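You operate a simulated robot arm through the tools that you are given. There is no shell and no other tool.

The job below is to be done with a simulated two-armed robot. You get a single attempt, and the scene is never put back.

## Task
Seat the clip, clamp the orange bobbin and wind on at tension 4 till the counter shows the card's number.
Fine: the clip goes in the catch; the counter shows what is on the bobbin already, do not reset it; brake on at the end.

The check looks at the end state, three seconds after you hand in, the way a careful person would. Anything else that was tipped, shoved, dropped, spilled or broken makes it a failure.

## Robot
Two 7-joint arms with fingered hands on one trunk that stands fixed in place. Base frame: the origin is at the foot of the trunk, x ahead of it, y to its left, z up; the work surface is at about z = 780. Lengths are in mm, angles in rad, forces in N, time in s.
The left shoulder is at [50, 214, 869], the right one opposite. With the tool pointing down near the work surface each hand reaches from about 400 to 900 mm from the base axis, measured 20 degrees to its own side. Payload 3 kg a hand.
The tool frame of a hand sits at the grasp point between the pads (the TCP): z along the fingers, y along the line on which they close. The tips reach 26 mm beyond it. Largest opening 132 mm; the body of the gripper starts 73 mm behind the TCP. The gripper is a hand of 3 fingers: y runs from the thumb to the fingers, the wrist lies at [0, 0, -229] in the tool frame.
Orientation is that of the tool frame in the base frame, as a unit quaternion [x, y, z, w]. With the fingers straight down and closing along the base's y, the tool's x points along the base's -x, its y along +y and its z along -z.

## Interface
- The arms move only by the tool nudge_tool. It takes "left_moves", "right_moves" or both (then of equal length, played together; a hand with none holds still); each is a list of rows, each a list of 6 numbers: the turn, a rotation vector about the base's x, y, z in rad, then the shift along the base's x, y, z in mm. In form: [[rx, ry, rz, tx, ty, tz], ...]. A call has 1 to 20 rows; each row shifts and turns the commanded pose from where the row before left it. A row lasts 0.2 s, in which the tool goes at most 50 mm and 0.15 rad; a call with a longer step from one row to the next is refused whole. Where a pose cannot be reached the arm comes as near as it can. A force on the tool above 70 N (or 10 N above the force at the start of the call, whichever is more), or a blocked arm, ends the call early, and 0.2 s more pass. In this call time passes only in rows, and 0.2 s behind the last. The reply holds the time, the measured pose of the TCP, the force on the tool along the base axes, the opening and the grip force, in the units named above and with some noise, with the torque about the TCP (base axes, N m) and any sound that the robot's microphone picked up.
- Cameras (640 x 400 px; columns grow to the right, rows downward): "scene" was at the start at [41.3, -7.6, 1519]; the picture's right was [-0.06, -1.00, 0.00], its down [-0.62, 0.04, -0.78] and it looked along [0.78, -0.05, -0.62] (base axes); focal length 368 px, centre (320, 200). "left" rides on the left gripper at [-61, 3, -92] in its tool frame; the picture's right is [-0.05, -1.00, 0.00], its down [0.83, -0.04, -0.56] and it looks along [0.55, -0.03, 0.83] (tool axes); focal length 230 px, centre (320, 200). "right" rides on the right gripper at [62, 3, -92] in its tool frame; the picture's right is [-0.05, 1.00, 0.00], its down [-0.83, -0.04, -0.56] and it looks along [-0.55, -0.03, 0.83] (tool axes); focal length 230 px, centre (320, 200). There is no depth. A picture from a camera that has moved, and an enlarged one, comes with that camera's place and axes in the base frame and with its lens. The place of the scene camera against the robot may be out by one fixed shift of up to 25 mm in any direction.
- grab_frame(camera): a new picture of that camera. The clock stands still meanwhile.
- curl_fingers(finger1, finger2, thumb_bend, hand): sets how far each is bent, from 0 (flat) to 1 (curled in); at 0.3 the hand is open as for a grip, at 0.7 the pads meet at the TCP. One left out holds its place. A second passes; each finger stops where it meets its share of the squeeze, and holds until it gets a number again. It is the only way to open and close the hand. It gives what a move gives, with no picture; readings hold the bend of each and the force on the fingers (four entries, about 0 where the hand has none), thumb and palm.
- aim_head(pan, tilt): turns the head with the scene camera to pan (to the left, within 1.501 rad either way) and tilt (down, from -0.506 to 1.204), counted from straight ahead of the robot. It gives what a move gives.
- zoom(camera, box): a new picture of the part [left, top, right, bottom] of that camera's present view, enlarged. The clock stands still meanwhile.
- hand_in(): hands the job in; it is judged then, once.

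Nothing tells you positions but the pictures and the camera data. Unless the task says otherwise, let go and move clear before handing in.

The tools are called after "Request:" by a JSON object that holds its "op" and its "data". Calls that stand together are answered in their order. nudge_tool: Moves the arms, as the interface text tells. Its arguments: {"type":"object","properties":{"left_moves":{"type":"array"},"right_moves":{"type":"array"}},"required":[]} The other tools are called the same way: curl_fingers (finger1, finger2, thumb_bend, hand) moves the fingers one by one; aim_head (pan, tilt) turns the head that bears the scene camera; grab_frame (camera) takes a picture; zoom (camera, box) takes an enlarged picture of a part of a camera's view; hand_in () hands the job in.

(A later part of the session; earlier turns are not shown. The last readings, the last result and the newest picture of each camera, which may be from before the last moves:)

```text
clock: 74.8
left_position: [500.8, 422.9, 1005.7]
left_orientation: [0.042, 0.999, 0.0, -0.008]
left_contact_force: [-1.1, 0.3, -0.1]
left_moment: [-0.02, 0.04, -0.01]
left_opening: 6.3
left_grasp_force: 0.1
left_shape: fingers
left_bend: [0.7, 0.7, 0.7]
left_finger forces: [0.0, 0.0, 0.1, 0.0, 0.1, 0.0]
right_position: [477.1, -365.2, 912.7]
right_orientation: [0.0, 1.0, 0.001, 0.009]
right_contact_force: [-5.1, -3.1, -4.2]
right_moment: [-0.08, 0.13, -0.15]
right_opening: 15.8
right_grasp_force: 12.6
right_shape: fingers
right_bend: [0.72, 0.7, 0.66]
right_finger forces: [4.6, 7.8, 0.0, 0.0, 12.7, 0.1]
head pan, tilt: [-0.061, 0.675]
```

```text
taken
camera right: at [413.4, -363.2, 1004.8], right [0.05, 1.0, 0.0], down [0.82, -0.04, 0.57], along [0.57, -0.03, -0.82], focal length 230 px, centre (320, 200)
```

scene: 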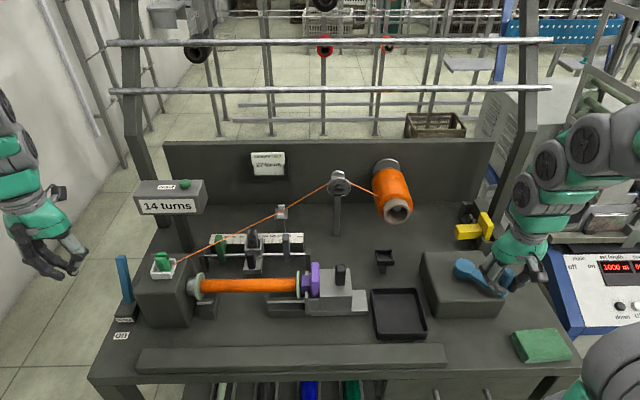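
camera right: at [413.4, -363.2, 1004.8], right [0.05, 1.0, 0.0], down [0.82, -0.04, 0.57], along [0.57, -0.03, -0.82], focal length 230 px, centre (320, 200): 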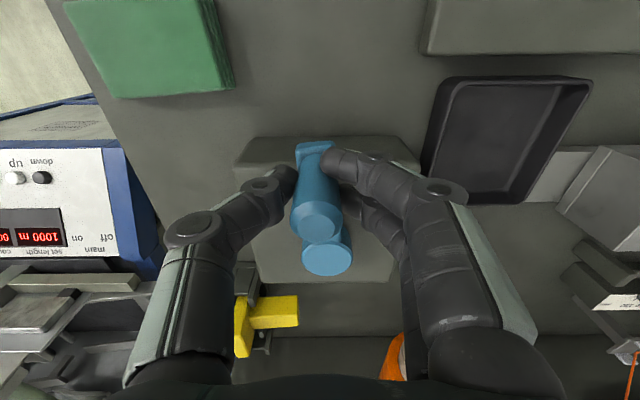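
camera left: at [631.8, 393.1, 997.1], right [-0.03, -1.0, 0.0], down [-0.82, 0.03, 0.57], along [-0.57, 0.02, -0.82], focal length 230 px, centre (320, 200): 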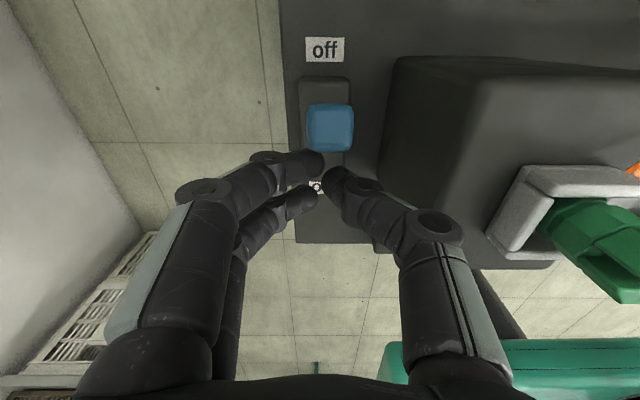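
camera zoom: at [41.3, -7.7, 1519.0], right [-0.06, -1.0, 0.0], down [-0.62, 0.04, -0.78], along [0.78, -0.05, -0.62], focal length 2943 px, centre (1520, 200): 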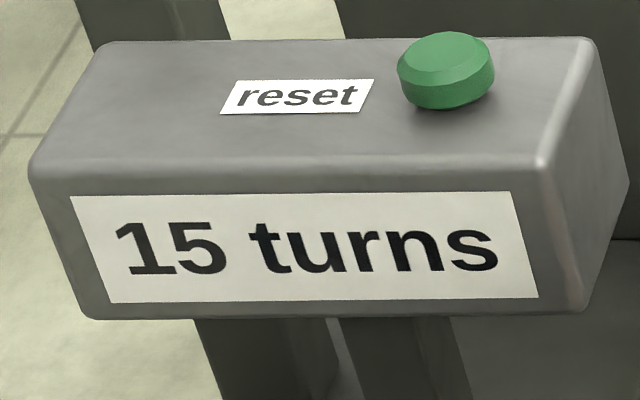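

The crank turns easily now (only 5 N) and the counter reads 15. I'll continue about 70° further.

Request:
{"op": "nudge_tool", "data": {"right_moves": [[0, 0, 0, 1.2, 18.5, 0], [0, 0, 0, 6.7, 21.1, 0], [0, 0, 0, 11.9, 18.7, 0], [0, 0, 0, 16.3, 15, 0], [0, 0, 0, 19.7, 10.3, 0]]}}

Request:
{"op": "zoom", "data": {"camera": "scene", "box": [130, 175, 210, 225]}}

Request:
{"op": "grab_frame", "data": {"camera": "right"}}

```text
clock: 76.0
left_position: [501.1, 423.1, 1005.5]
left_orientation: [0.043, 0.999, -0.001, -0.009]
left_contact_force: [0.1, -0.4, 0.1]
left_moment: [0.04, 0.03, 0.03]
left_opening: 5.7
left_grasp_force: 0.0
left_shape: fingers
left_bend: [0.7, 0.7, 0.7]
left_finger forces: [0.1, 0.1, 0.0, 0.0, 0.0, 0.0]
right_position: [532.4, -281.0, 912.1]
right_orientation: [0.001, 1.0, 0.001, 0.01]
right_contact_force: [1.4, -7.0, -3.2]
right_moment: [-0.17, 0.02, -0.15]
right_opening: 18.9
right_grasp_force: 12.6
right_shape: fingers
right_bend: [0.71, 0.71, 0.66]
right_finger forces: [4.3, 7.4, 0.0, 0.0, 13.8, 0.1]
head pan, tilt: [-0.061, 0.675]
```

```text
8.00 times, centred on (170, 200) of scene
camera zoom: at [41.4, -7.7, 1519.0], right [-0.06, -1.0, 0.0], down [-0.62, 0.04, -0.78], along [0.78, -0.05, -0.62], focal length 2943 px, centre (1520, 200)
```

zoom: 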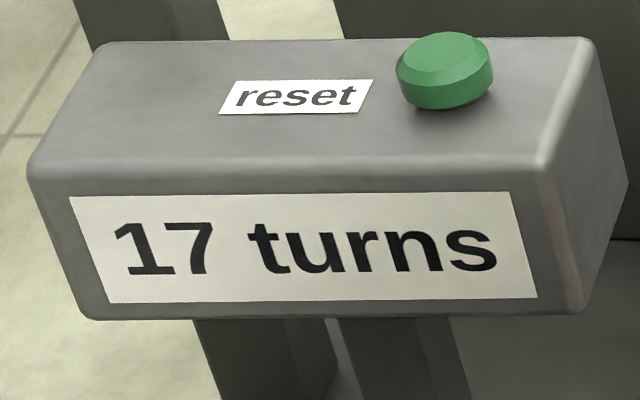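

```text
taken
camera right: at [469.0, -280.1, 1004.4], right [0.05, 1.0, 0.0], down [0.82, -0.05, 0.57], along [0.57, -0.03, -0.82], focal length 230 px, centre (320, 200)
```

right: 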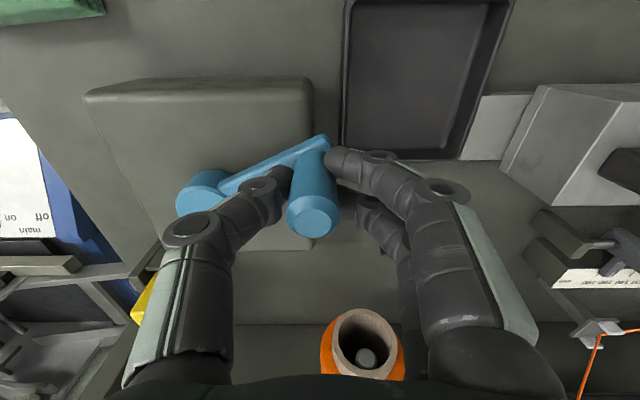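

The counter reads 17 at 152° of crank travel, which fits 12 counts per crank turn (30° per count). So 27 needs 450° in total, about 298° more. I'll continue 60°.

Request:
{"op": "nudge_tool", "data": {"right_moves": [[0, 0, 0, 19, 4, 0], [0, 0, 0, 21, 0, 0], [0, 0, 0, 20.7, -6, 0], [0, 0, 0, 19.6, -10.4, 0]]}}

Request:
{"op": "zoom", "data": {"camera": "scene", "box": [130, 175, 210, 225]}}

Request:
{"op": "grab_frame", "data": {"camera": "right"}}

```text
clock: 77.0
left_position: [501.6, 423.5, 1005.5]
left_orientation: [0.043, 0.999, -0.001, -0.009]
left_contact_force: [0.4, 0.1, 0.4]
left_moment: [-0.04, 0.0, 0.0]
left_opening: 5.9
left_grasp_force: 0.0
left_shape: fingers
left_bend: [0.7, 0.7, 0.7]
left_finger forces: [0.0, 0.0, 0.1, 0.0, 0.0, 0.0]
right_position: [613.8, -294.8, 912.8]
right_orientation: [0.0, 1.0, 0.001, 0.011]
right_contact_force: [1.9, 6.9, 3.6]
right_moment: [0.24, 0.04, -0.11]
right_opening: 20.5
right_grasp_force: 8.1
right_shape: fingers
right_bend: [0.7, 0.73, 0.69]
right_finger forces: [11.7, 0.1, 0.1, 0.0, 4.6, 0.1]
head pan, tilt: [-0.061, 0.675]
```

```text
8.00 times, centred on (170, 200) of scene
camera zoom: at [41.4, -7.5, 1519.0], right [-0.06, -1.0, 0.0], down [-0.62, 0.04, -0.78], along [0.78, -0.05, -0.62], focal length 2943 px, centre (1520, 200)
```

zoom: 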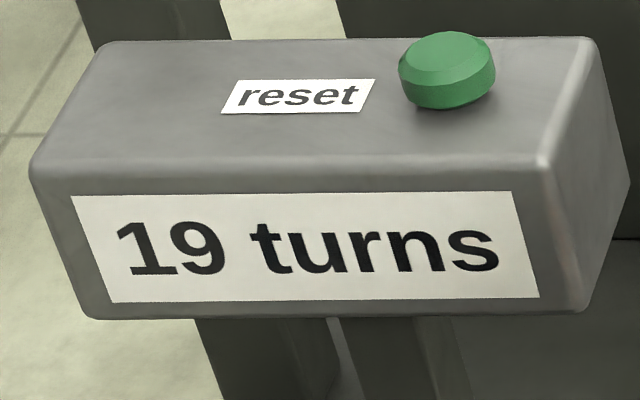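

```text
taken
camera right: at [549.3, -292.4, 1004.1], right [0.05, 1.0, 0.0], down [0.82, -0.04, 0.57], along [0.57, -0.03, -0.82], focal length 230 px, centre (320, 200)
```

right: 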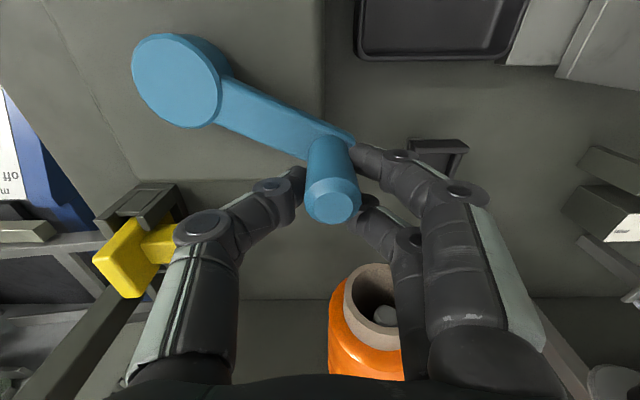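

Counter 19 at 203°. I'll continue the next 60° along the circle, recentring the hand a little on the knob.

Request:
{"op": "nudge_tool", "data": {"right_moves": [[0, 0, 0, 7, -8, 0], [0, 0, 0, 13, -18, 0], [0, 0, 0, 9, -20, 0], [0, 0, 0, 3, -20, 0]]}}

Request:
{"op": "zoom", "data": {"camera": "scene", "box": [130, 175, 210, 225]}}

Request:
{"op": "grab_frame", "data": {"camera": "right"}}

```text
clock: 78.0
left_position: [500.2, 424.7, 1004.2]
left_orientation: [0.041, 0.999, -0.002, -0.008]
left_contact_force: [-0.4, 0.5, -0.1]
left_moment: [-0.03, -0.05, 0.01]
left_opening: 5.8
left_grasp_force: 0.0
left_shape: fingers
left_bend: [0.7, 0.7, 0.7]
left_finger forces: [0.0, 0.0, 0.1, 0.0, 0.1, 0.1]
right_position: [648.5, -359.9, 913.7]
right_orientation: [0.0, 1.0, 0.001, 0.013]
right_contact_force: [58.4, 24.7, -2.5]
right_moment: [0.26, -0.19, -1.79]
right_opening: 33.5
right_grasp_force: 34.9
right_shape: fingers
right_bend: [0.61, 0.71, 0.73]
right_finger forces: [13.8, 55.5, 0.1, 0.0, 0.0, 0.1]
head pan, tilt: [-0.061, 0.675]
```

```text
8.00 times, centred on (170, 200) of scene
camera zoom: at [42.4, -7.2, 1519.0], right [-0.06, -1.0, 0.0], down [-0.62, 0.04, -0.78], along [0.78, -0.05, -0.63], focal length 2943 px, centre (1520, 200)
```

zoom: 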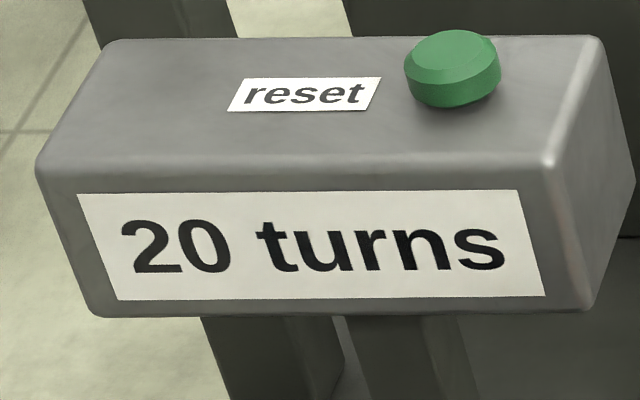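

```text
taken
camera right: at [584.2, -356.7, 1004.7], right [0.05, 1.0, 0.0], down [0.82, -0.04, 0.58], along [0.58, -0.03, -0.82], focal length 230 px, centre (320, 200)
```

right: 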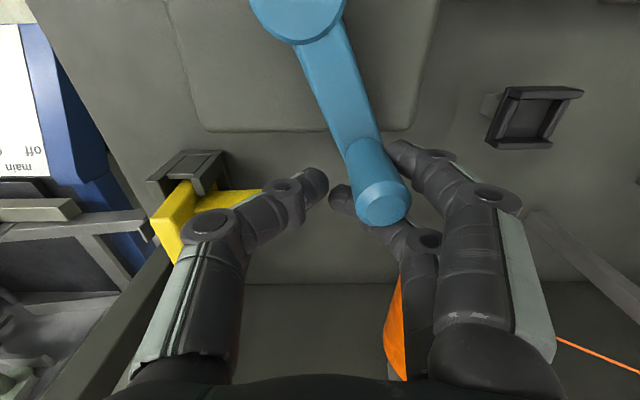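

Counter 20, but the knob slid out between the fingers again. I'll open, re-centre on the knob at about [637, −333] and grip afresh.

Request:
{"op": "curl_fingers", "data": {"hand": "right", "finger1": 0.5, "finger2": 0.5, "thumb_bend": 0.5}}

Request:
{"op": "nudge_tool", "data": {"right_moves": [[0, 0, 0, -4, 12, 0], [0, 0, 0, -6, 13, 0]]}}

Request:
{"op": "grab_frame", "data": {"camera": "right"}}

Request:
{"op": "zoom", "data": {"camera": "scene", "box": [130, 175, 210, 225]}}

```text
clock: 79.0
left_position: [501.7, 422.9, 1005.5]
left_orientation: [0.043, 0.999, -0.002, -0.01]
left_contact_force: [-1.0, 0.0, -0.3]
left_moment: [-0.01, -0.01, 0.01]
left_opening: 5.9
left_grasp_force: 0.0
left_shape: fingers
left_bend: [0.7, 0.7, 0.7]
left_finger forces: [0.0, 0.0, 0.0, 0.0, 0.1, 0.0]
right_position: [642.9, -360.6, 912.8]
right_orientation: [0.001, 1.0, 0.0, 0.008]
right_contact_force: [9.4, 6.8, 9.8]
right_moment: [0.46, 0.12, -0.51]
right_opening: 83.5
right_grasp_force: 9.9
right_shape: fingers
right_bend: [0.44, 0.51, 0.5]
right_finger forces: [9.0, 11.2, 0.1, 0.0, 0.1, 0.0]
head pan, tilt: [-0.061, 0.675]
```

```text
clock: 79.6
left_position: [502.1, 422.8, 1005.3]
left_orientation: [0.044, 0.999, -0.001, -0.009]
left_contact_force: [0.2, 0.4, 0.9]
left_moment: [-0.02, 0.0, -0.02]
left_opening: 5.8
left_grasp_force: 0.1
left_shape: fingers
left_bend: [0.7, 0.7, 0.7]
left_finger forces: [0.0, 0.0, 0.1, 0.0, 0.0, 0.0]
right_position: [632.9, -336.5, 910.5]
right_orientation: [0.001, 1.0, 0.001, 0.009]
right_contact_force: [-1.5, 0.8, 0.0]
right_moment: [-0.01, 0.02, 0.0]
right_opening: 69.3
right_grasp_force: 0.1
right_shape: fingers
right_bend: [0.49, 0.5, 0.5]
right_finger forces: [0.6, 0.1, 0.1, 0.0, 0.1, 0.0]
head pan, tilt: [-0.061, 0.675]
```

```text
taken
camera right: at [570.1, -334.3, 1003.6], right [0.05, 1.0, 0.0], down [0.82, -0.04, 0.57], along [0.57, -0.03, -0.82], focal length 230 px, centre (320, 200)
```

right: 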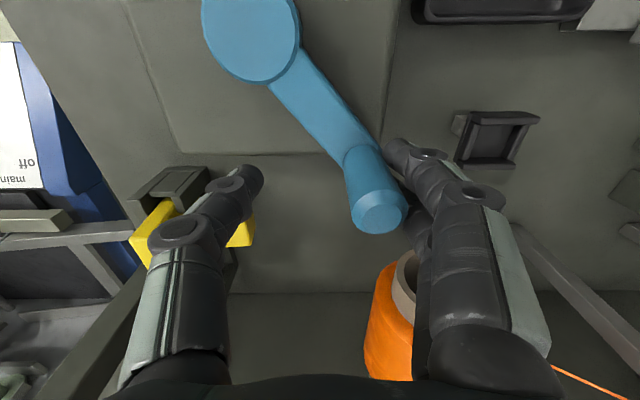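

```text
8.00 times, centred on (170, 200) of scene
camera zoom: at [41.3, -7.6, 1519.0], right [-0.06, -1.0, 0.0], down [-0.62, 0.04, -0.78], along [0.78, -0.05, -0.62], focal length 2943 px, centre (1520, 200)
```

zoom: 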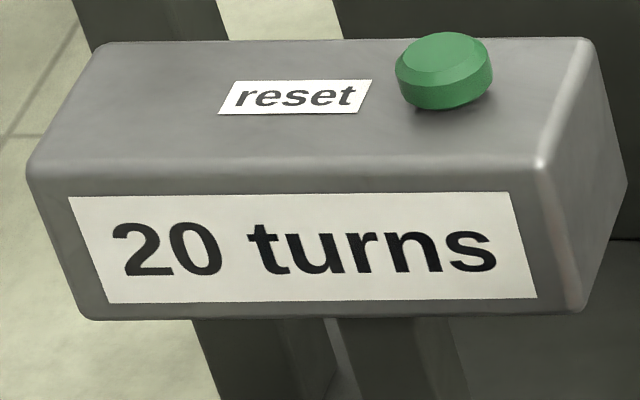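

The crank backed up slightly (the counter still reads 20; it counts both ways), and the knob is at about [629, −313]. I'll centre the hand there and grip more firmly.

Request:
{"op": "nudge_tool", "data": {"right_moves": [[0, 0, 0, -2, 11, 0], [0, 0, 0, -2, 11, 0]]}}

Request:
{"op": "curl_fingers", "data": {"hand": "right", "finger1": 0.78, "finger2": 0.78, "thumb_bend": 0.78}}

Request:
{"op": "grab_frame", "data": {"camera": "right"}}

```text
clock: 80.2
left_position: [502.0, 423.9, 1003.9]
left_orientation: [0.042, 0.999, -0.002, -0.009]
left_contact_force: [-1.0, 0.3, 0.4]
left_moment: [0.0, 0.0, 0.0]
left_opening: 6.2
left_grasp_force: 0.0
left_shape: fingers
left_bend: [0.7, 0.7, 0.7]
left_finger forces: [0.1, 0.0, 0.0, 0.0, 0.0, 0.1]
right_position: [629.7, -314.2, 911.2]
right_orientation: [0.001, 1.0, 0.001, 0.01]
right_contact_force: [-0.2, 0.1, -0.1]
right_moment: [0.02, 0.0, -0.01]
right_opening: 68.0
right_grasp_force: 0.0
right_shape: fingers
right_bend: [0.5, 0.5, 0.5]
right_finger forces: [0.0, 0.0, 0.0, 0.0, 0.0, 0.1]
head pan, tilt: [-0.061, 0.675]
```

```text
clock: 81.2
left_position: [502.1, 422.7, 1006.0]
left_orientation: [0.043, 0.999, -0.001, -0.009]
left_contact_force: [0.5, 0.0, -0.7]
left_moment: [-0.01, -0.02, -0.01]
left_opening: 5.7
left_grasp_force: 0.0
left_shape: fingers
left_bend: [0.7, 0.7, 0.7]
left_finger forces: [0.1, 0.1, 0.0, 0.0, 0.0, 0.1]
right_position: [630.5, -313.6, 911.3]
right_orientation: [0.001, 1.0, 0.0, 0.008]
right_contact_force: [0.1, 0.7, -13.6]
right_moment: [0.0, 0.03, -0.06]
right_opening: 16.9
right_grasp_force: 16.2
right_shape: fingers
right_bend: [0.69, 0.67, 0.68]
right_finger forces: [7.9, 9.2, 0.0, 0.0, 15.6, 0.1]
head pan, tilt: [-0.061, 0.675]
```

```text
taken
camera right: at [567.0, -311.3, 1004.1], right [0.05, 1.0, 0.0], down [0.82, -0.04, 0.57], along [0.57, -0.03, -0.82], focal length 230 px, centre (320, 200)
```

right: 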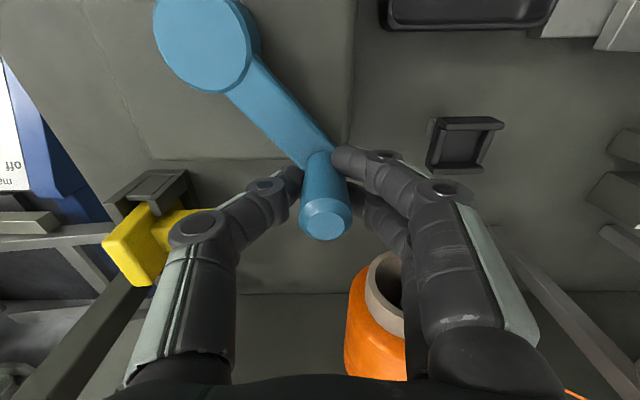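

The grip is balanced at 16 N. I'll follow the circle for another 60°.

Request:
{"op": "nudge_tool", "data": {"right_moves": [[0, 0, 0, 7.8, -12.5, 0], [0, 0, 0, 5.4, -13.6, 0], [0, 0, 0, 3.1, -14.4, 0], [0, 0, 0, 0.5, -14.8, 0], [0, 0, 0, -2.1, -14.6, 0], [0, 0, 0, -4.6, -14, 0]]}}

Request:
{"op": "zoom", "data": {"camera": "scene", "box": [130, 175, 210, 225]}}

Request:
{"op": "grab_frame", "data": {"camera": "right"}}

```text
clock: 82.5
left_position: [503.6, 423.0, 1005.3]
left_orientation: [0.044, 0.999, 0.0, -0.009]
left_contact_force: [-0.5, 0.2, 0.5]
left_moment: [-0.02, -0.02, 0.01]
left_opening: 5.7
left_grasp_force: 0.1
left_shape: fingers
left_bend: [0.7, 0.7, 0.7]
left_finger forces: [0.0, 0.1, 0.1, 0.0, 0.0, 0.1]
right_position: [647.7, -391.2, 914.5]
right_orientation: [0.002, 1.0, -0.002, 0.017]
right_contact_force: [29.1, -3.2, -16.0]
right_moment: [-0.16, -0.52, -0.48]
right_opening: 19.0
right_grasp_force: 31.5
right_shape: fingers
right_bend: [0.68, 0.67, 0.69]
right_finger forces: [10.1, 37.2, 0.1, 0.1, 15.0, 0.0]
head pan, tilt: [-0.061, 0.675]
stopped in row 6 (right hand): the force on the tool passed its limit at 75 N (the readings are from after the stop); the commanded pose is now the measured one
```

```text
8.00 times, centred on (170, 200) of scene
camera zoom: at [41.9, -7.9, 1519.0], right [-0.06, -1.0, 0.0], down [-0.62, 0.04, -0.78], along [0.78, -0.05, -0.62], focal length 2943 px, centre (1520, 200)
```

zoom: 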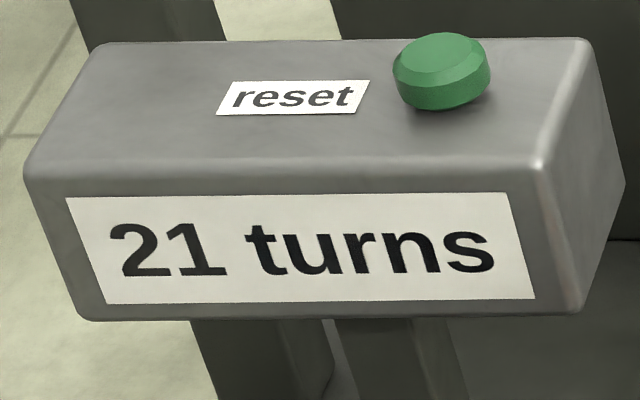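

```text
taken
camera right: at [583.9, -388.7, 1004.8], right [0.06, 1.0, 0.0], down [0.81, -0.04, 0.58], along [0.58, -0.03, -0.81], focal length 230 px, centre (320, 200)
```

right: 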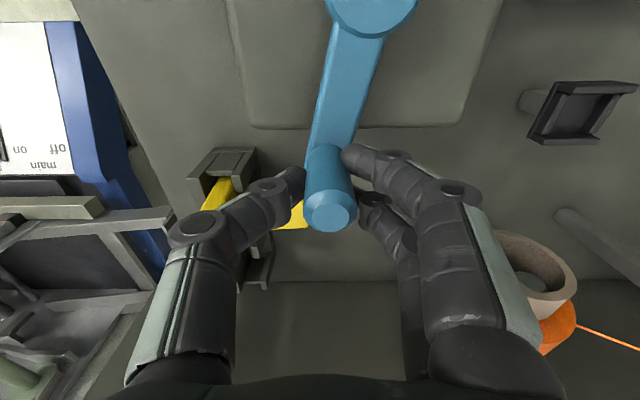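

Counter 21 (about 21.4). The hand is pressing radially, so I'll open slightly, re-centre on the knob at [642, −388] and re-grip.

Request:
{"op": "curl_fingers", "data": {"hand": "right", "finger1": 0.56, "finger2": 0.56, "thumb_bend": 0.56}}

Request:
{"op": "grab_frame", "data": {"camera": "right"}}

```text
clock: 83.5
left_position: [501.5, 421.9, 1006.4]
left_orientation: [0.043, 0.999, -0.002, -0.009]
left_contact_force: [-0.5, 0.4, 0.1]
left_moment: [-0.02, 0.0, -0.02]
left_opening: 6.0
left_grasp_force: 0.1
left_shape: fingers
left_bend: [0.7, 0.7, 0.7]
left_finger forces: [0.1, 0.0, 0.0, 0.0, 0.0, 0.1]
right_position: [648.2, -391.3, 914.7]
right_orientation: [0.001, 1.0, -0.001, 0.015]
right_contact_force: [0.8, -0.2, -0.1]
right_moment: [-0.03, 0.0, 0.01]
right_opening: 47.2
right_grasp_force: 0.0
right_shape: fingers
right_bend: [0.56, 0.56, 0.56]
right_finger forces: [0.0, 0.0, 0.1, 0.1, 0.0, 0.0]
head pan, tilt: [-0.061, 0.675]
```

```text
taken
camera right: at [582.7, -388.0, 1005.4], right [0.05, 1.0, 0.0], down [0.81, -0.04, 0.58], along [0.58, -0.03, -0.81], focal length 230 px, centre (320, 200)
```

right: 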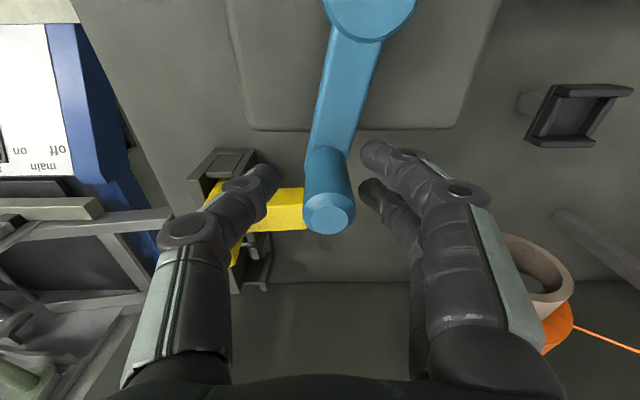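

Request:
{"op": "nudge_tool", "data": {"right_moves": [[0, 0.02, 0, -6, 4, -2]]}}

Request:
{"op": "curl_fingers", "data": {"hand": "right", "finger1": 0.78, "finger2": 0.78, "thumb_bend": 0.78}}

Request:
{"op": "nudge_tool", "data": {"right_moves": [[0, 0, 0, -5.3, -13.7, 0], [0, 0, 0, -7.6, -12.6, 0], [0, 0, 0, -9.7, -11, 0], [0, 0, 0, -11.4, -9.3, 0]]}}

Request:
{"op": "zoom", "data": {"camera": "scene", "box": [130, 175, 210, 225]}}

Request:
{"op": "grab_frame", "data": {"camera": "right"}}

```text
clock: 83.9
left_position: [502.4, 423.4, 1006.0]
left_orientation: [0.043, 0.999, -0.002, -0.009]
left_contact_force: [-0.4, 0.1, -0.1]
left_moment: [0.03, 0.03, -0.01]
left_opening: 5.8
left_grasp_force: 0.1
left_shape: fingers
left_bend: [0.7, 0.7, 0.7]
left_finger forces: [0.1, 0.0, 0.0, 0.1, 0.1, 0.0]
right_position: [641.6, -386.3, 912.4]
right_orientation: [0.001, 1.0, -0.002, 0.004]
right_contact_force: [0.4, -0.1, -0.7]
right_moment: [0.03, 0.0, -0.01]
right_opening: 47.3
right_grasp_force: 0.0
right_shape: fingers
right_bend: [0.56, 0.56, 0.56]
right_finger forces: [0.1, 0.1, 0.1, 0.0, 0.1, 0.0]
head pan, tilt: [-0.061, 0.675]
```

```text
clock: 84.9
left_position: [502.6, 423.6, 1005.0]
left_orientation: [0.043, 0.999, -0.002, -0.009]
left_contact_force: [-0.2, 1.5, -0.1]
left_moment: [0.0, 0.08, -0.03]
left_opening: 5.8
left_grasp_force: 0.1
left_shape: fingers
left_bend: [0.7, 0.7, 0.7]
left_finger forces: [0.1, 0.1, 0.0, 0.0, 0.1, 0.1]
right_position: [641.0, -387.6, 912.5]
right_orientation: [0.002, 1.0, -0.001, 0.005]
right_contact_force: [0.8, -2.1, -11.4]
right_moment: [0.01, 0.0, 0.05]
right_opening: 5.9
right_grasp_force: 14.2
right_shape: fingers
right_bend: [0.76, 0.66, 0.68]
right_finger forces: [4.8, 10.6, 0.0, 0.0, 13.1, 0.0]
head pan, tilt: [-0.061, 0.675]
```

```text
clock: 85.9
left_position: [501.7, 423.0, 1004.4]
left_orientation: [0.042, 0.999, -0.001, -0.009]
left_contact_force: [-0.3, -0.6, 0.3]
left_moment: [0.0, 0.01, 0.0]
left_opening: 5.9
left_grasp_force: 0.1
left_shape: fingers
left_bend: [0.7, 0.7, 0.7]
left_finger forces: [0.0, 0.0, 0.1, 0.0, 0.1, 0.0]
right_position: [607.1, -432.8, 910.8]
right_orientation: [0.001, 1.0, -0.001, 0.004]
right_contact_force: [-0.7, 3.7, -5.8]
right_moment: [0.15, 0.03, -0.07]
right_opening: 1.2
right_grasp_force: 12.9
right_shape: fingers
right_bend: [0.78, 0.66, 0.69]
right_finger forces: [0.0, 12.0, 0.0, 0.0, 13.9, 0.0]
head pan, tilt: [-0.061, 0.675]
```

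```text
8.00 times, centred on (170, 200) of scene
camera zoom: at [41.4, -7.6, 1519.0], right [-0.06, -1.0, 0.0], down [-0.62, 0.04, -0.78], along [0.78, -0.05, -0.62], focal length 2943 px, centre (1520, 200)
```

zoom: 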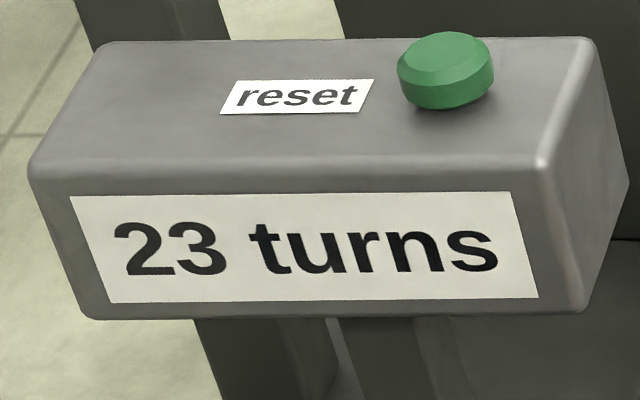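

```text
taken
camera right: at [544.3, -430.3, 1004.2], right [0.05, 1.0, 0.0], down [0.83, -0.04, 0.56], along [0.56, -0.03, -0.83], focal length 230 px, centre (320, 200)
```

right: 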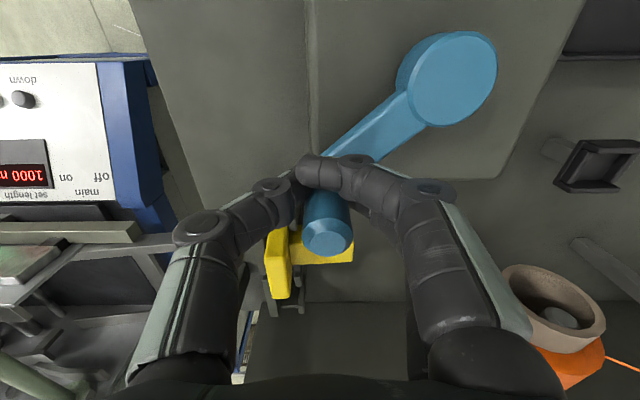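

Counter 23 (about 22.6). I'll go on another 40° and check.

Request:
{"op": "nudge_tool", "data": {"right_moves": [[0, 0, 0, -11.5, -7, 0], [0, 0, 0, -13.5, -5.3, 0], [0, 0, 0, -14.3, -3, 0], [0, 0, 0, -14.7, -0.5, 0]]}}

Request:
{"op": "zoom", "data": {"camera": "scene", "box": [130, 175, 210, 225]}}

Request:
{"op": "grab_frame", "data": {"camera": "right"}}

```text
clock: 86.9
left_position: [502.3, 423.8, 1005.3]
left_orientation: [0.043, 0.999, -0.002, -0.009]
left_contact_force: [-0.4, 0.0, -0.2]
left_moment: [-0.04, -0.02, -0.02]
left_opening: 5.8
left_grasp_force: 0.1
left_shape: fingers
left_bend: [0.7, 0.7, 0.7]
left_finger forces: [0.1, 0.0, 0.0, 0.0, 0.1, 0.1]
right_position: [551.4, -447.9, 912.3]
right_orientation: [0.001, 1.0, -0.001, 0.005]
right_contact_force: [0.6, 7.3, 1.5]
right_moment: [0.14, -0.05, 0.07]
right_opening: 0.2
right_grasp_force: 2.5
right_shape: fingers
right_bend: [0.78, 0.69, 0.73]
right_finger forces: [0.0, 7.2, 0.1, 0.0, 0.0, 0.0]
head pan, tilt: [-0.061, 0.675]
```

```text
8.00 times, centred on (170, 200) of scene
camera zoom: at [41.3, -7.5, 1519.0], right [-0.06, -1.0, 0.0], down [-0.62, 0.04, -0.78], along [0.78, -0.05, -0.62], focal length 2943 px, centre (1520, 200)
```

zoom: 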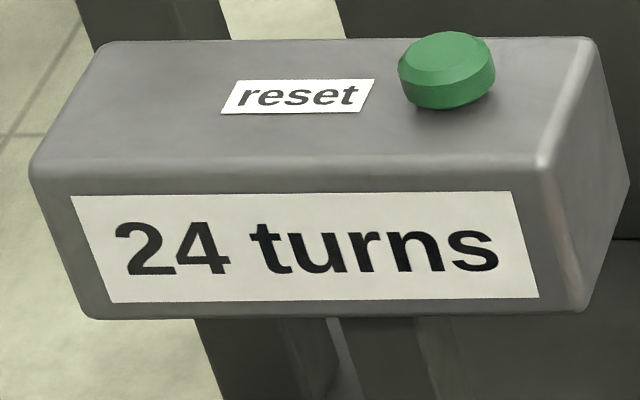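

```text
taken
camera right: at [489.8, -445.8, 1004.5], right [0.05, 1.0, 0.0], down [0.83, -0.04, 0.56], along [0.56, -0.03, -0.83], focal length 230 px, centre (320, 200)
```

right: 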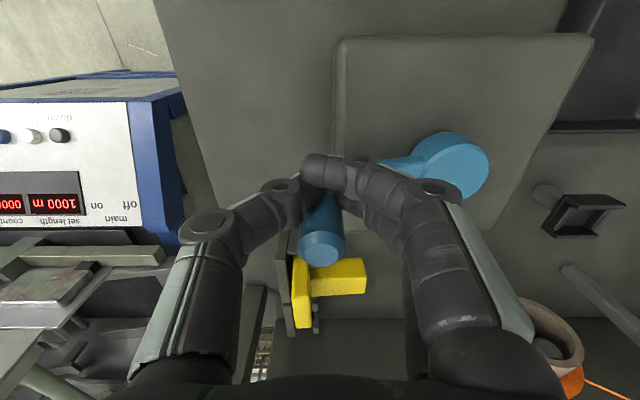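

Counter 24 (about 23.8), with the knob slipping toward the edge of the grip. For the last stretch I'll re-centre and turn the hand 45° about the vertical so the thumb pushes along the circle.

Request:
{"op": "curl_fingers", "data": {"hand": "right", "finger1": 0.53, "finger2": 0.53, "thumb_bend": 0.53}}

Request:
{"op": "nudge_tool", "data": {"right_moves": [[0, 0, 0, 7, -0.5, 0], [0, 0, 0, 6, -0.5, 0], [0, 0, 0.13, 0, 0, 0], [0, 0, 0.13, 0, 0, 0], [0, 0, 0.13, 0, 0, 0], [0, 0, 0.13, 0, 0, 0], [0, 0, 0.13, 0, 0, 0], [0, 0, 0.13, 0, 0, 0]]}}

Request:
{"op": "grab_frame", "data": {"camera": "right"}}

Request:
{"op": "zoom", "data": {"camera": "scene", "box": [130, 175, 210, 225]}}

Request:
{"op": "zoom", "data": {"camera": "scene", "box": [420, 190, 560, 310]}}

```text
clock: 87.9
left_position: [500.9, 424.2, 1004.6]
left_orientation: [0.043, 0.999, -0.002, -0.009]
left_contact_force: [-0.4, 0.3, 0.0]
left_moment: [-0.02, -0.01, 0.0]
left_opening: 6.0
left_grasp_force: 0.0
left_shape: fingers
left_bend: [0.7, 0.7, 0.7]
left_finger forces: [0.1, 0.0, 0.1, 0.0, 0.0, 0.0]
right_position: [553.6, -449.4, 912.6]
right_orientation: [0.002, 1.0, -0.001, 0.005]
right_contact_force: [-0.4, 0.4, 0.5]
right_moment: [0.0, 0.02, 0.0]
right_opening: 57.0
right_grasp_force: 0.1
right_shape: fingers
right_bend: [0.53, 0.53, 0.53]
right_finger forces: [0.1, 0.1, 0.1, 0.0, 0.0, 0.0]
head pan, tilt: [-0.061, 0.675]
```

```text
clock: 89.7
left_position: [501.4, 423.8, 1005.0]
left_orientation: [0.043, 0.999, -0.001, -0.008]
left_contact_force: [-0.2, 0.2, 0.7]
left_moment: [-0.03, -0.01, 0.0]
left_opening: 6.1
left_grasp_force: 0.0
left_shape: fingers
left_bend: [0.7, 0.7, 0.7]
left_finger forces: [0.1, 0.0, 0.0, 0.0, 0.1, 0.1]
right_position: [564.9, -449.1, 911.1]
right_orientation: [-0.38, 0.925, 0.001, 0.004]
right_contact_force: [0.4, -0.5, -0.3]
right_moment: [0.01, 0.0, 0.01]
right_opening: 57.1
right_grasp_force: 0.0
right_shape: fingers
right_bend: [0.53, 0.53, 0.53]
right_finger forces: [0.0, 0.0, 0.0, 0.1, 0.0, 0.0]
head pan, tilt: [-0.061, 0.675]
```

```text
taken
camera right: at [519.1, -492.4, 1004.7], right [-0.67, 0.75, 0.0], down [0.62, 0.55, 0.56], along [0.42, 0.37, -0.83], focal length 230 px, centre (320, 200)
```

right: 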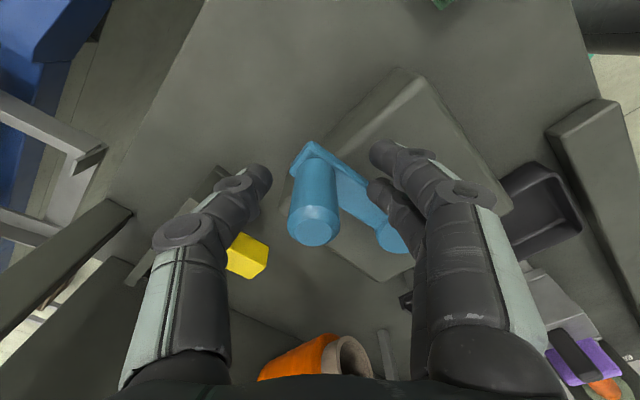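

```text
8.00 times, centred on (170, 200) of scene
camera zoom: at [41.3, -7.6, 1519.0], right [-0.06, -1.0, 0.0], down [-0.62, 0.04, -0.78], along [0.78, -0.05, -0.62], focal length 2943 px, centre (1520, 200)
```

zoom: 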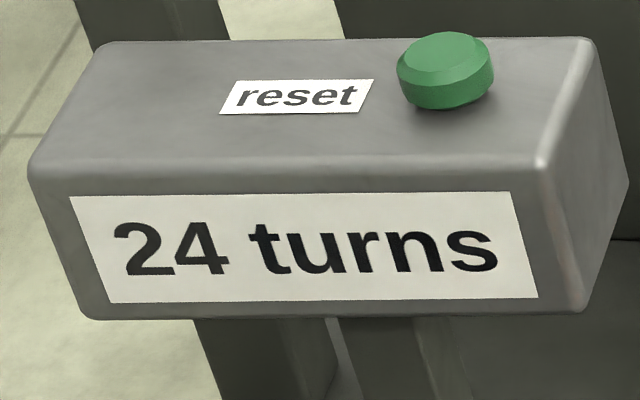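

```text
3.33 times, centred on (490, 250) of scene
camera zoom: at [41.3, -7.6, 1519.0], right [-0.06, -1.0, 0.0], down [-0.62, 0.04, -0.78], along [0.78, -0.05, -0.62], focal length 1226 px, centre (-247, 33)
```

zoom: 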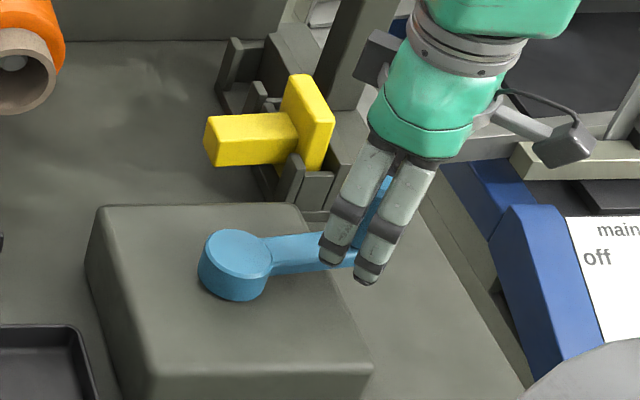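

The hand is aligned at 45° around the knob with the counter still 24. I'll grip and turn the next 50°.

Request:
{"op": "curl_fingers", "data": {"hand": "right", "finger1": 0.74, "finger2": 0.74, "thumb_bend": 0.74}}

Request:
{"op": "nudge_tool", "data": {"right_moves": [[0, 0, 0, -14.5, 0.3, 0], [0, 0, 0, -14.5, 2.8, 0], [0, 0, 0, -13.7, 5.2, 0], [0, 0, 0, -12.6, 7.6, 0]]}}

Request:
{"op": "zoom", "data": {"camera": "scene", "box": [130, 175, 210, 225]}}

Request:
{"op": "grab_frame", "data": {"camera": "right"}}

```text
clock: 90.7
left_position: [502.3, 422.2, 1006.6]
left_orientation: [0.043, 0.999, -0.001, -0.008]
left_contact_force: [-0.5, -0.1, 0.1]
left_moment: [0.0, -0.01, 0.03]
left_opening: 6.0
left_grasp_force: 0.1
left_shape: fingers
left_bend: [0.7, 0.7, 0.7]
left_finger forces: [0.0, 0.0, 0.1, 0.0, 0.0, 0.0]
right_position: [565.7, -452.1, 912.3]
right_orientation: [-0.38, 0.925, 0.002, 0.005]
right_contact_force: [-0.5, -7.3, -9.9]
right_moment: [-0.13, -0.03, -0.01]
right_opening: 14.3
right_grasp_force: 12.6
right_shape: fingers
right_bend: [0.72, 0.7, 0.66]
right_finger forces: [4.0, 5.9, 0.0, 0.0, 14.3, 0.0]
head pan, tilt: [-0.061, 0.675]
```

```text
clock: 91.7
left_position: [501.5, 422.3, 1005.6]
left_orientation: [0.043, 0.999, -0.001, -0.009]
left_contact_force: [0.8, 0.4, -0.3]
left_moment: [0.02, -0.01, -0.01]
left_opening: 6.1
left_grasp_force: 0.0
left_shape: fingers
left_bend: [0.7, 0.7, 0.7]
left_finger forces: [0.0, 0.1, 0.1, 0.0, 0.1, 0.0]
right_position: [509.1, -436.7, 912.6]
right_orientation: [-0.379, 0.926, 0.001, 0.004]
right_contact_force: [-12.4, -31.0, -0.7]
right_moment: [-0.65, 0.29, -0.65]
right_opening: 11.4
right_grasp_force: 20.6
right_shape: fingers
right_bend: [0.74, 0.72, 0.66]
right_finger forces: [0.1, 6.1, 0.1, 0.0, 34.3, 0.0]
head pan, tilt: [-0.061, 0.675]
```

```text
8.00 times, centred on (170, 200) of scene
camera zoom: at [41.1, -8.2, 1519.0], right [-0.06, -1.0, 0.0], down [-0.62, 0.04, -0.78], along [0.78, -0.05, -0.62], focal length 2943 px, centre (1520, 200)
```

zoom: 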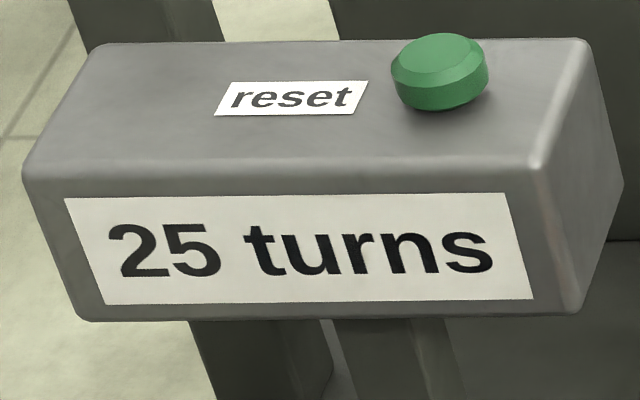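

```text
taken
camera right: at [461.9, -478.9, 1005.2], right [-0.66, 0.75, 0.0], down [0.62, 0.55, 0.56], along [0.42, 0.37, -0.83], focal length 230 px, centre (320, 200)
```

right: 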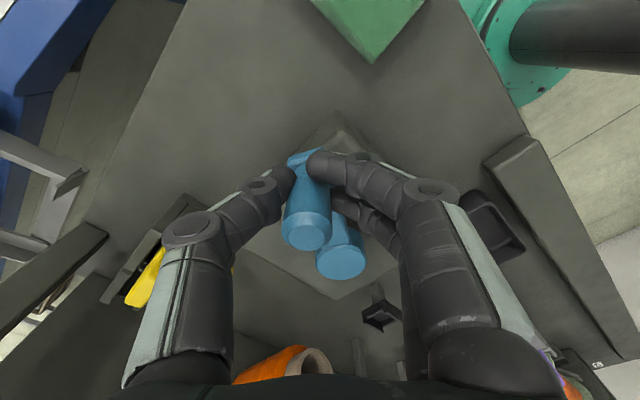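

Counter 25 (about 24.9). I'll turn another 30°.

Request:
{"op": "nudge_tool", "data": {"right_moves": [[0, 0, 0, -10, 8.5, 0], [0, 0, 0, -10, 10.5, 0], [0, 0, 0, -8.4, 12, 0]]}}

Request:
{"op": "zoom", "data": {"camera": "scene", "box": [130, 175, 210, 225]}}

Request:
{"op": "grab_frame", "data": {"camera": "right"}}

```text
clock: 92.5
left_position: [501.1, 423.3, 1005.5]
left_orientation: [0.043, 0.999, -0.001, -0.008]
left_contact_force: [0.4, 0.2, 0.1]
left_moment: [-0.02, -0.02, 0.03]
left_opening: 5.9
left_grasp_force: 0.0
left_shape: fingers
left_bend: [0.7, 0.7, 0.7]
left_finger forces: [0.0, 0.1, 0.0, 0.1, 0.0, 0.0]
right_position: [482.9, -401.8, 913.2]
right_orientation: [-0.379, 0.925, 0.001, 0.006]
right_contact_force: [-0.7, -4.2, 1.7]
right_moment: [-0.07, -0.03, -0.25]
right_opening: 13.0
right_grasp_force: 16.0
right_shape: fingers
right_bend: [0.73, 0.72, 0.67]
right_finger forces: [2.7, 11.5, 0.1, 0.0, 17.6, 0.0]
head pan, tilt: [-0.061, 0.675]
```

```text
8.00 times, centred on (170, 200) of scene
camera zoom: at [41.3, -7.6, 1519.0], right [-0.06, -1.0, 0.0], down [-0.62, 0.04, -0.78], along [0.78, -0.05, -0.62], focal length 2943 px, centre (1520, 200)
```

zoom: 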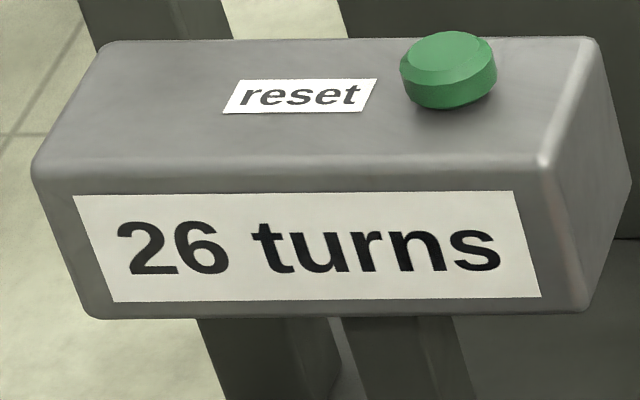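

```text
taken
camera right: at [436.0, -444.0, 1005.1], right [-0.66, 0.75, 0.0], down [0.62, 0.55, 0.56], along [0.42, 0.37, -0.83], focal length 230 px, centre (320, 200)
```

right: 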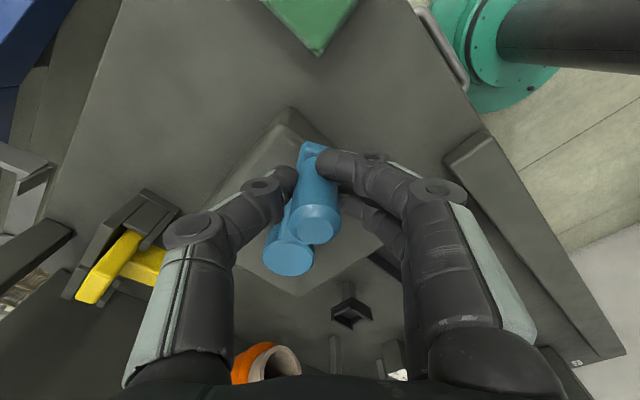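

Counter 26 (about 26.0), low forces. I'll take the last 30° in two parts.

Request:
{"op": "nudge_tool", "data": {"right_moves": [[0, 0, 0, -5.6, 13.7, 0], [0, 0, 0, -3.2, 14.5, 0]]}}

Request:
{"op": "zoom", "data": {"camera": "scene", "box": [130, 175, 210, 225]}}

Request:
{"op": "grab_frame", "data": {"camera": "right"}}

```text
clock: 93.1
left_position: [502.1, 422.9, 1004.7]
left_orientation: [0.043, 0.999, -0.001, -0.008]
left_contact_force: [-0.7, 0.4, 0.5]
left_moment: [-0.01, -0.01, -0.01]
left_opening: 5.7
left_grasp_force: 0.0
left_shape: fingers
left_bend: [0.7, 0.7, 0.7]
left_finger forces: [0.0, 0.0, 0.0, 0.0, 0.0, 0.1]
right_position: [474.0, -374.2, 912.6]
right_orientation: [-0.38, 0.925, 0.001, 0.005]
right_contact_force: [-1.4, -2.5, -5.9]
right_moment: [-0.06, 0.09, -0.22]
right_opening: 7.3
right_grasp_force: 12.8
right_shape: fingers
right_bend: [0.74, 0.71, 0.68]
right_finger forces: [0.1, 11.3, 0.0, 0.0, 15.4, 0.1]
head pan, tilt: [-0.061, 0.675]
```

```text
8.00 times, centred on (170, 200) of scene
camera zoom: at [41.4, -7.7, 1519.0], right [-0.06, -1.0, 0.0], down [-0.62, 0.04, -0.78], along [0.78, -0.05, -0.62], focal length 2943 px, centre (1520, 200)
```

zoom: 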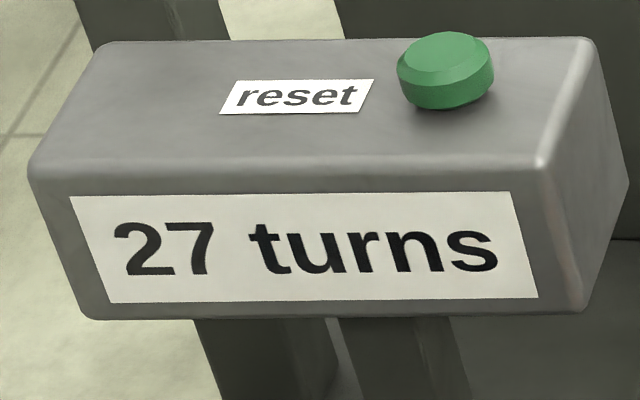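

```text
taken
camera right: at [426.2, -417.0, 1005.3], right [-0.66, 0.75, 0.0], down [0.62, 0.55, 0.56], along [0.42, 0.37, -0.83], focal length 230 px, centre (320, 200)
```

right: 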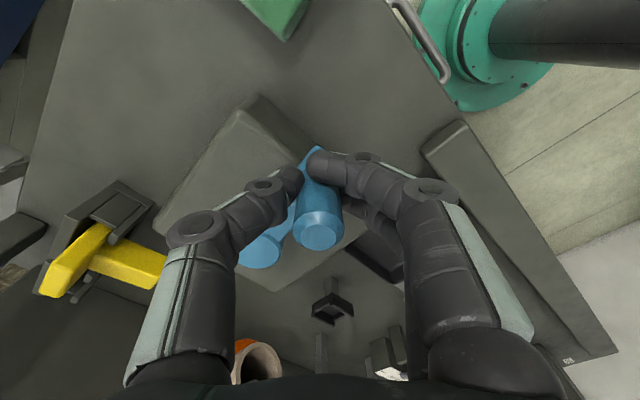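

The counter shows 27, at roughly 26.7 by crank angle. I'll advance 8° more to sit in the middle of that count, then check.

Request:
{"op": "nudge_tool", "data": {"right_moves": [[0, 0, 0, -0.5, 10.5, 0]]}}

Request:
{"op": "zoom", "data": {"camera": "scene", "box": [130, 175, 210, 225]}}

Request:
{"op": "grab_frame", "data": {"camera": "right"}}

Request:
{"op": "grab_frame", "data": {"camera": "scene"}}

```text
clock: 93.5
left_position: [502.2, 423.5, 1004.5]
left_orientation: [0.043, 0.999, -0.001, -0.009]
left_contact_force: [-0.6, 0.0, -0.5]
left_moment: [0.01, -0.01, 0.01]
left_opening: 5.9
left_grasp_force: 0.1
left_shape: fingers
left_bend: [0.7, 0.7, 0.7]
left_finger forces: [0.0, 0.0, 0.0, 0.0, 0.0, 0.0]
right_position: [472.8, -364.6, 913.3]
right_orientation: [-0.38, 0.925, 0.002, 0.005]
right_contact_force: [-1.6, -1.8, -3.8]
right_moment: [-0.02, 0.05, -0.15]
right_opening: 6.9
right_grasp_force: 12.1
right_shape: fingers
right_bend: [0.74, 0.71, 0.68]
right_finger forces: [0.0, 10.4, 0.0, 0.1, 13.4, 0.0]
head pan, tilt: [-0.061, 0.675]
```

```text
8.00 times, centred on (170, 200) of scene
camera zoom: at [41.3, -7.7, 1519.0], right [-0.06, -1.0, 0.0], down [-0.62, 0.04, -0.78], along [0.78, -0.05, -0.62], focal length 2943 px, centre (1520, 200)
```

zoom: 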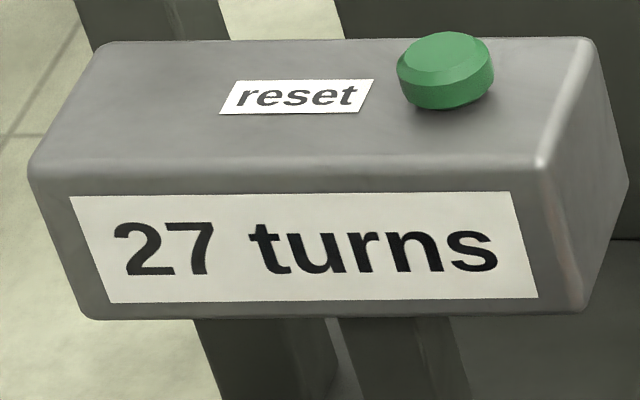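

```text
taken
camera right: at [425.8, -407.0, 1005.4], right [-0.66, 0.75, 0.0], down [0.62, 0.55, 0.56], along [0.42, 0.37, -0.83], focal length 230 px, centre (320, 200)
```

right: 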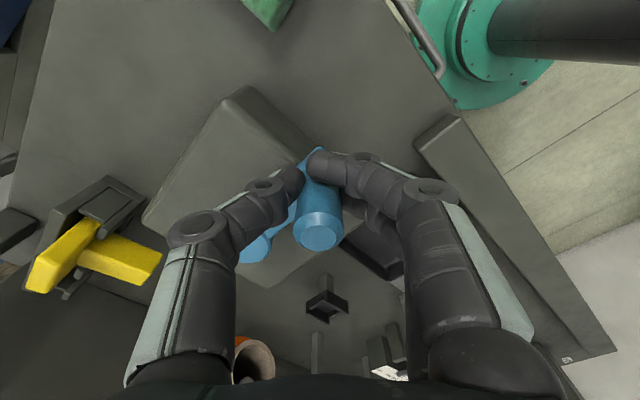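

```text
taken
```

scene: 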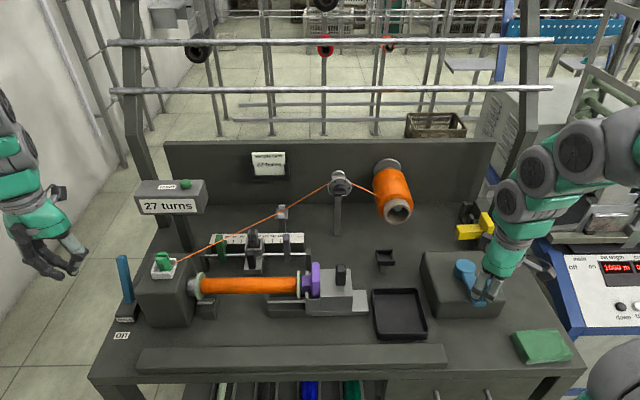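

The counter reads 27. While the right hand keeps holding the crank, I'll use the left hand to put the brake on: open it, and go above the lever (tip now about [607, 390, 916]).

Request:
{"op": "curl_fingers", "data": {"hand": "left", "finger1": 0.55, "finger2": 0.55, "thumb_bend": 0.55}}

Request:
{"op": "nudge_tool", "data": {"left_moves": [[0, -0.009, 0, 25, -8, 0], [0, -0.009, 0, 25, -8, 0], [0, 0, 0, 25, -8, 0], [0, 0, 0, 25, -7, 0]]}}

Request:
{"op": "grab_frame", "data": {"camera": "left"}}

Request:
{"op": "zoom", "data": {"camera": "scene", "box": [80, 190, 220, 330]}}

```text
clock: 94.5
left_position: [500.7, 423.5, 1006.0]
left_orientation: [0.042, 0.999, -0.001, -0.008]
left_contact_force: [0.0, 0.3, 0.8]
left_moment: [-0.04, 0.01, 0.0]
left_opening: 50.5
left_grasp_force: 0.1
left_shape: fingers
left_bend: [0.55, 0.55, 0.55]
left_finger forces: [0.0, 0.0, 0.0, 0.1, 0.0, 0.1]
right_position: [472.5, -364.8, 913.0]
right_orientation: [-0.38, 0.925, 0.001, 0.005]
right_contact_force: [-1.7, -0.6, -1.2]
right_moment: [0.01, 0.08, -0.12]
right_opening: 6.8
right_grasp_force: 11.9
right_shape: fingers
right_bend: [0.74, 0.71, 0.68]
right_finger forces: [0.0, 10.3, 0.0, 0.1, 12.7, 0.1]
head pan, tilt: [-0.061, 0.675]
```

```text
clock: 95.5
left_position: [603.1, 391.6, 1005.3]
left_orientation: [0.043, 0.999, -0.001, 0.0]
left_contact_force: [0.3, 0.4, 0.2]
left_moment: [0.01, -0.03, 0.01]
left_opening: 50.3
left_grasp_force: 0.1
left_shape: fingers
left_bend: [0.55, 0.55, 0.55]
left_finger forces: [0.0, 0.0, 0.1, 0.0, 0.0, 0.0]
right_position: [472.0, -365.4, 912.1]
right_orientation: [-0.379, 0.925, 0.001, 0.004]
right_contact_force: [-0.6, -0.7, -1.5]
right_moment: [0.02, 0.06, -0.08]
right_opening: 6.7
right_grasp_force: 11.2
right_shape: fingers
right_bend: [0.74, 0.71, 0.68]
right_finger forces: [0.1, 10.2, 0.1, 0.0, 12.6, 0.1]
head pan, tilt: [-0.061, 0.675]
```

```text
taken
camera left: at [663.7, 390.6, 1098.3], right [-0.03, -1.0, 0.0], down [-0.83, 0.03, 0.55], along [-0.55, 0.02, -0.83], focal length 230 px, centre (320, 200)
```

left: 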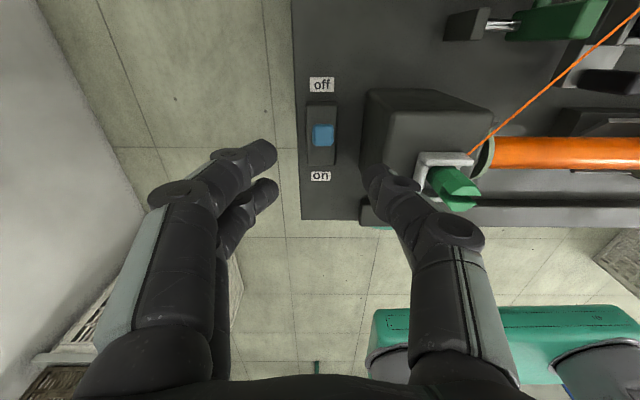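

```text
2.86 times, centred on (150, 260) of scene
camera zoom: at [41.4, -7.7, 1519.0], right [-0.06, -1.0, 0.0], down [-0.62, 0.04, -0.78], along [0.78, -0.05, -0.62], focal length 1051 px, centre (806, 29)
```

zoom: 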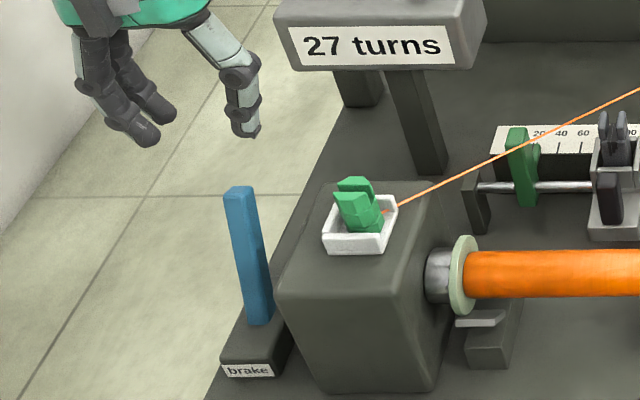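

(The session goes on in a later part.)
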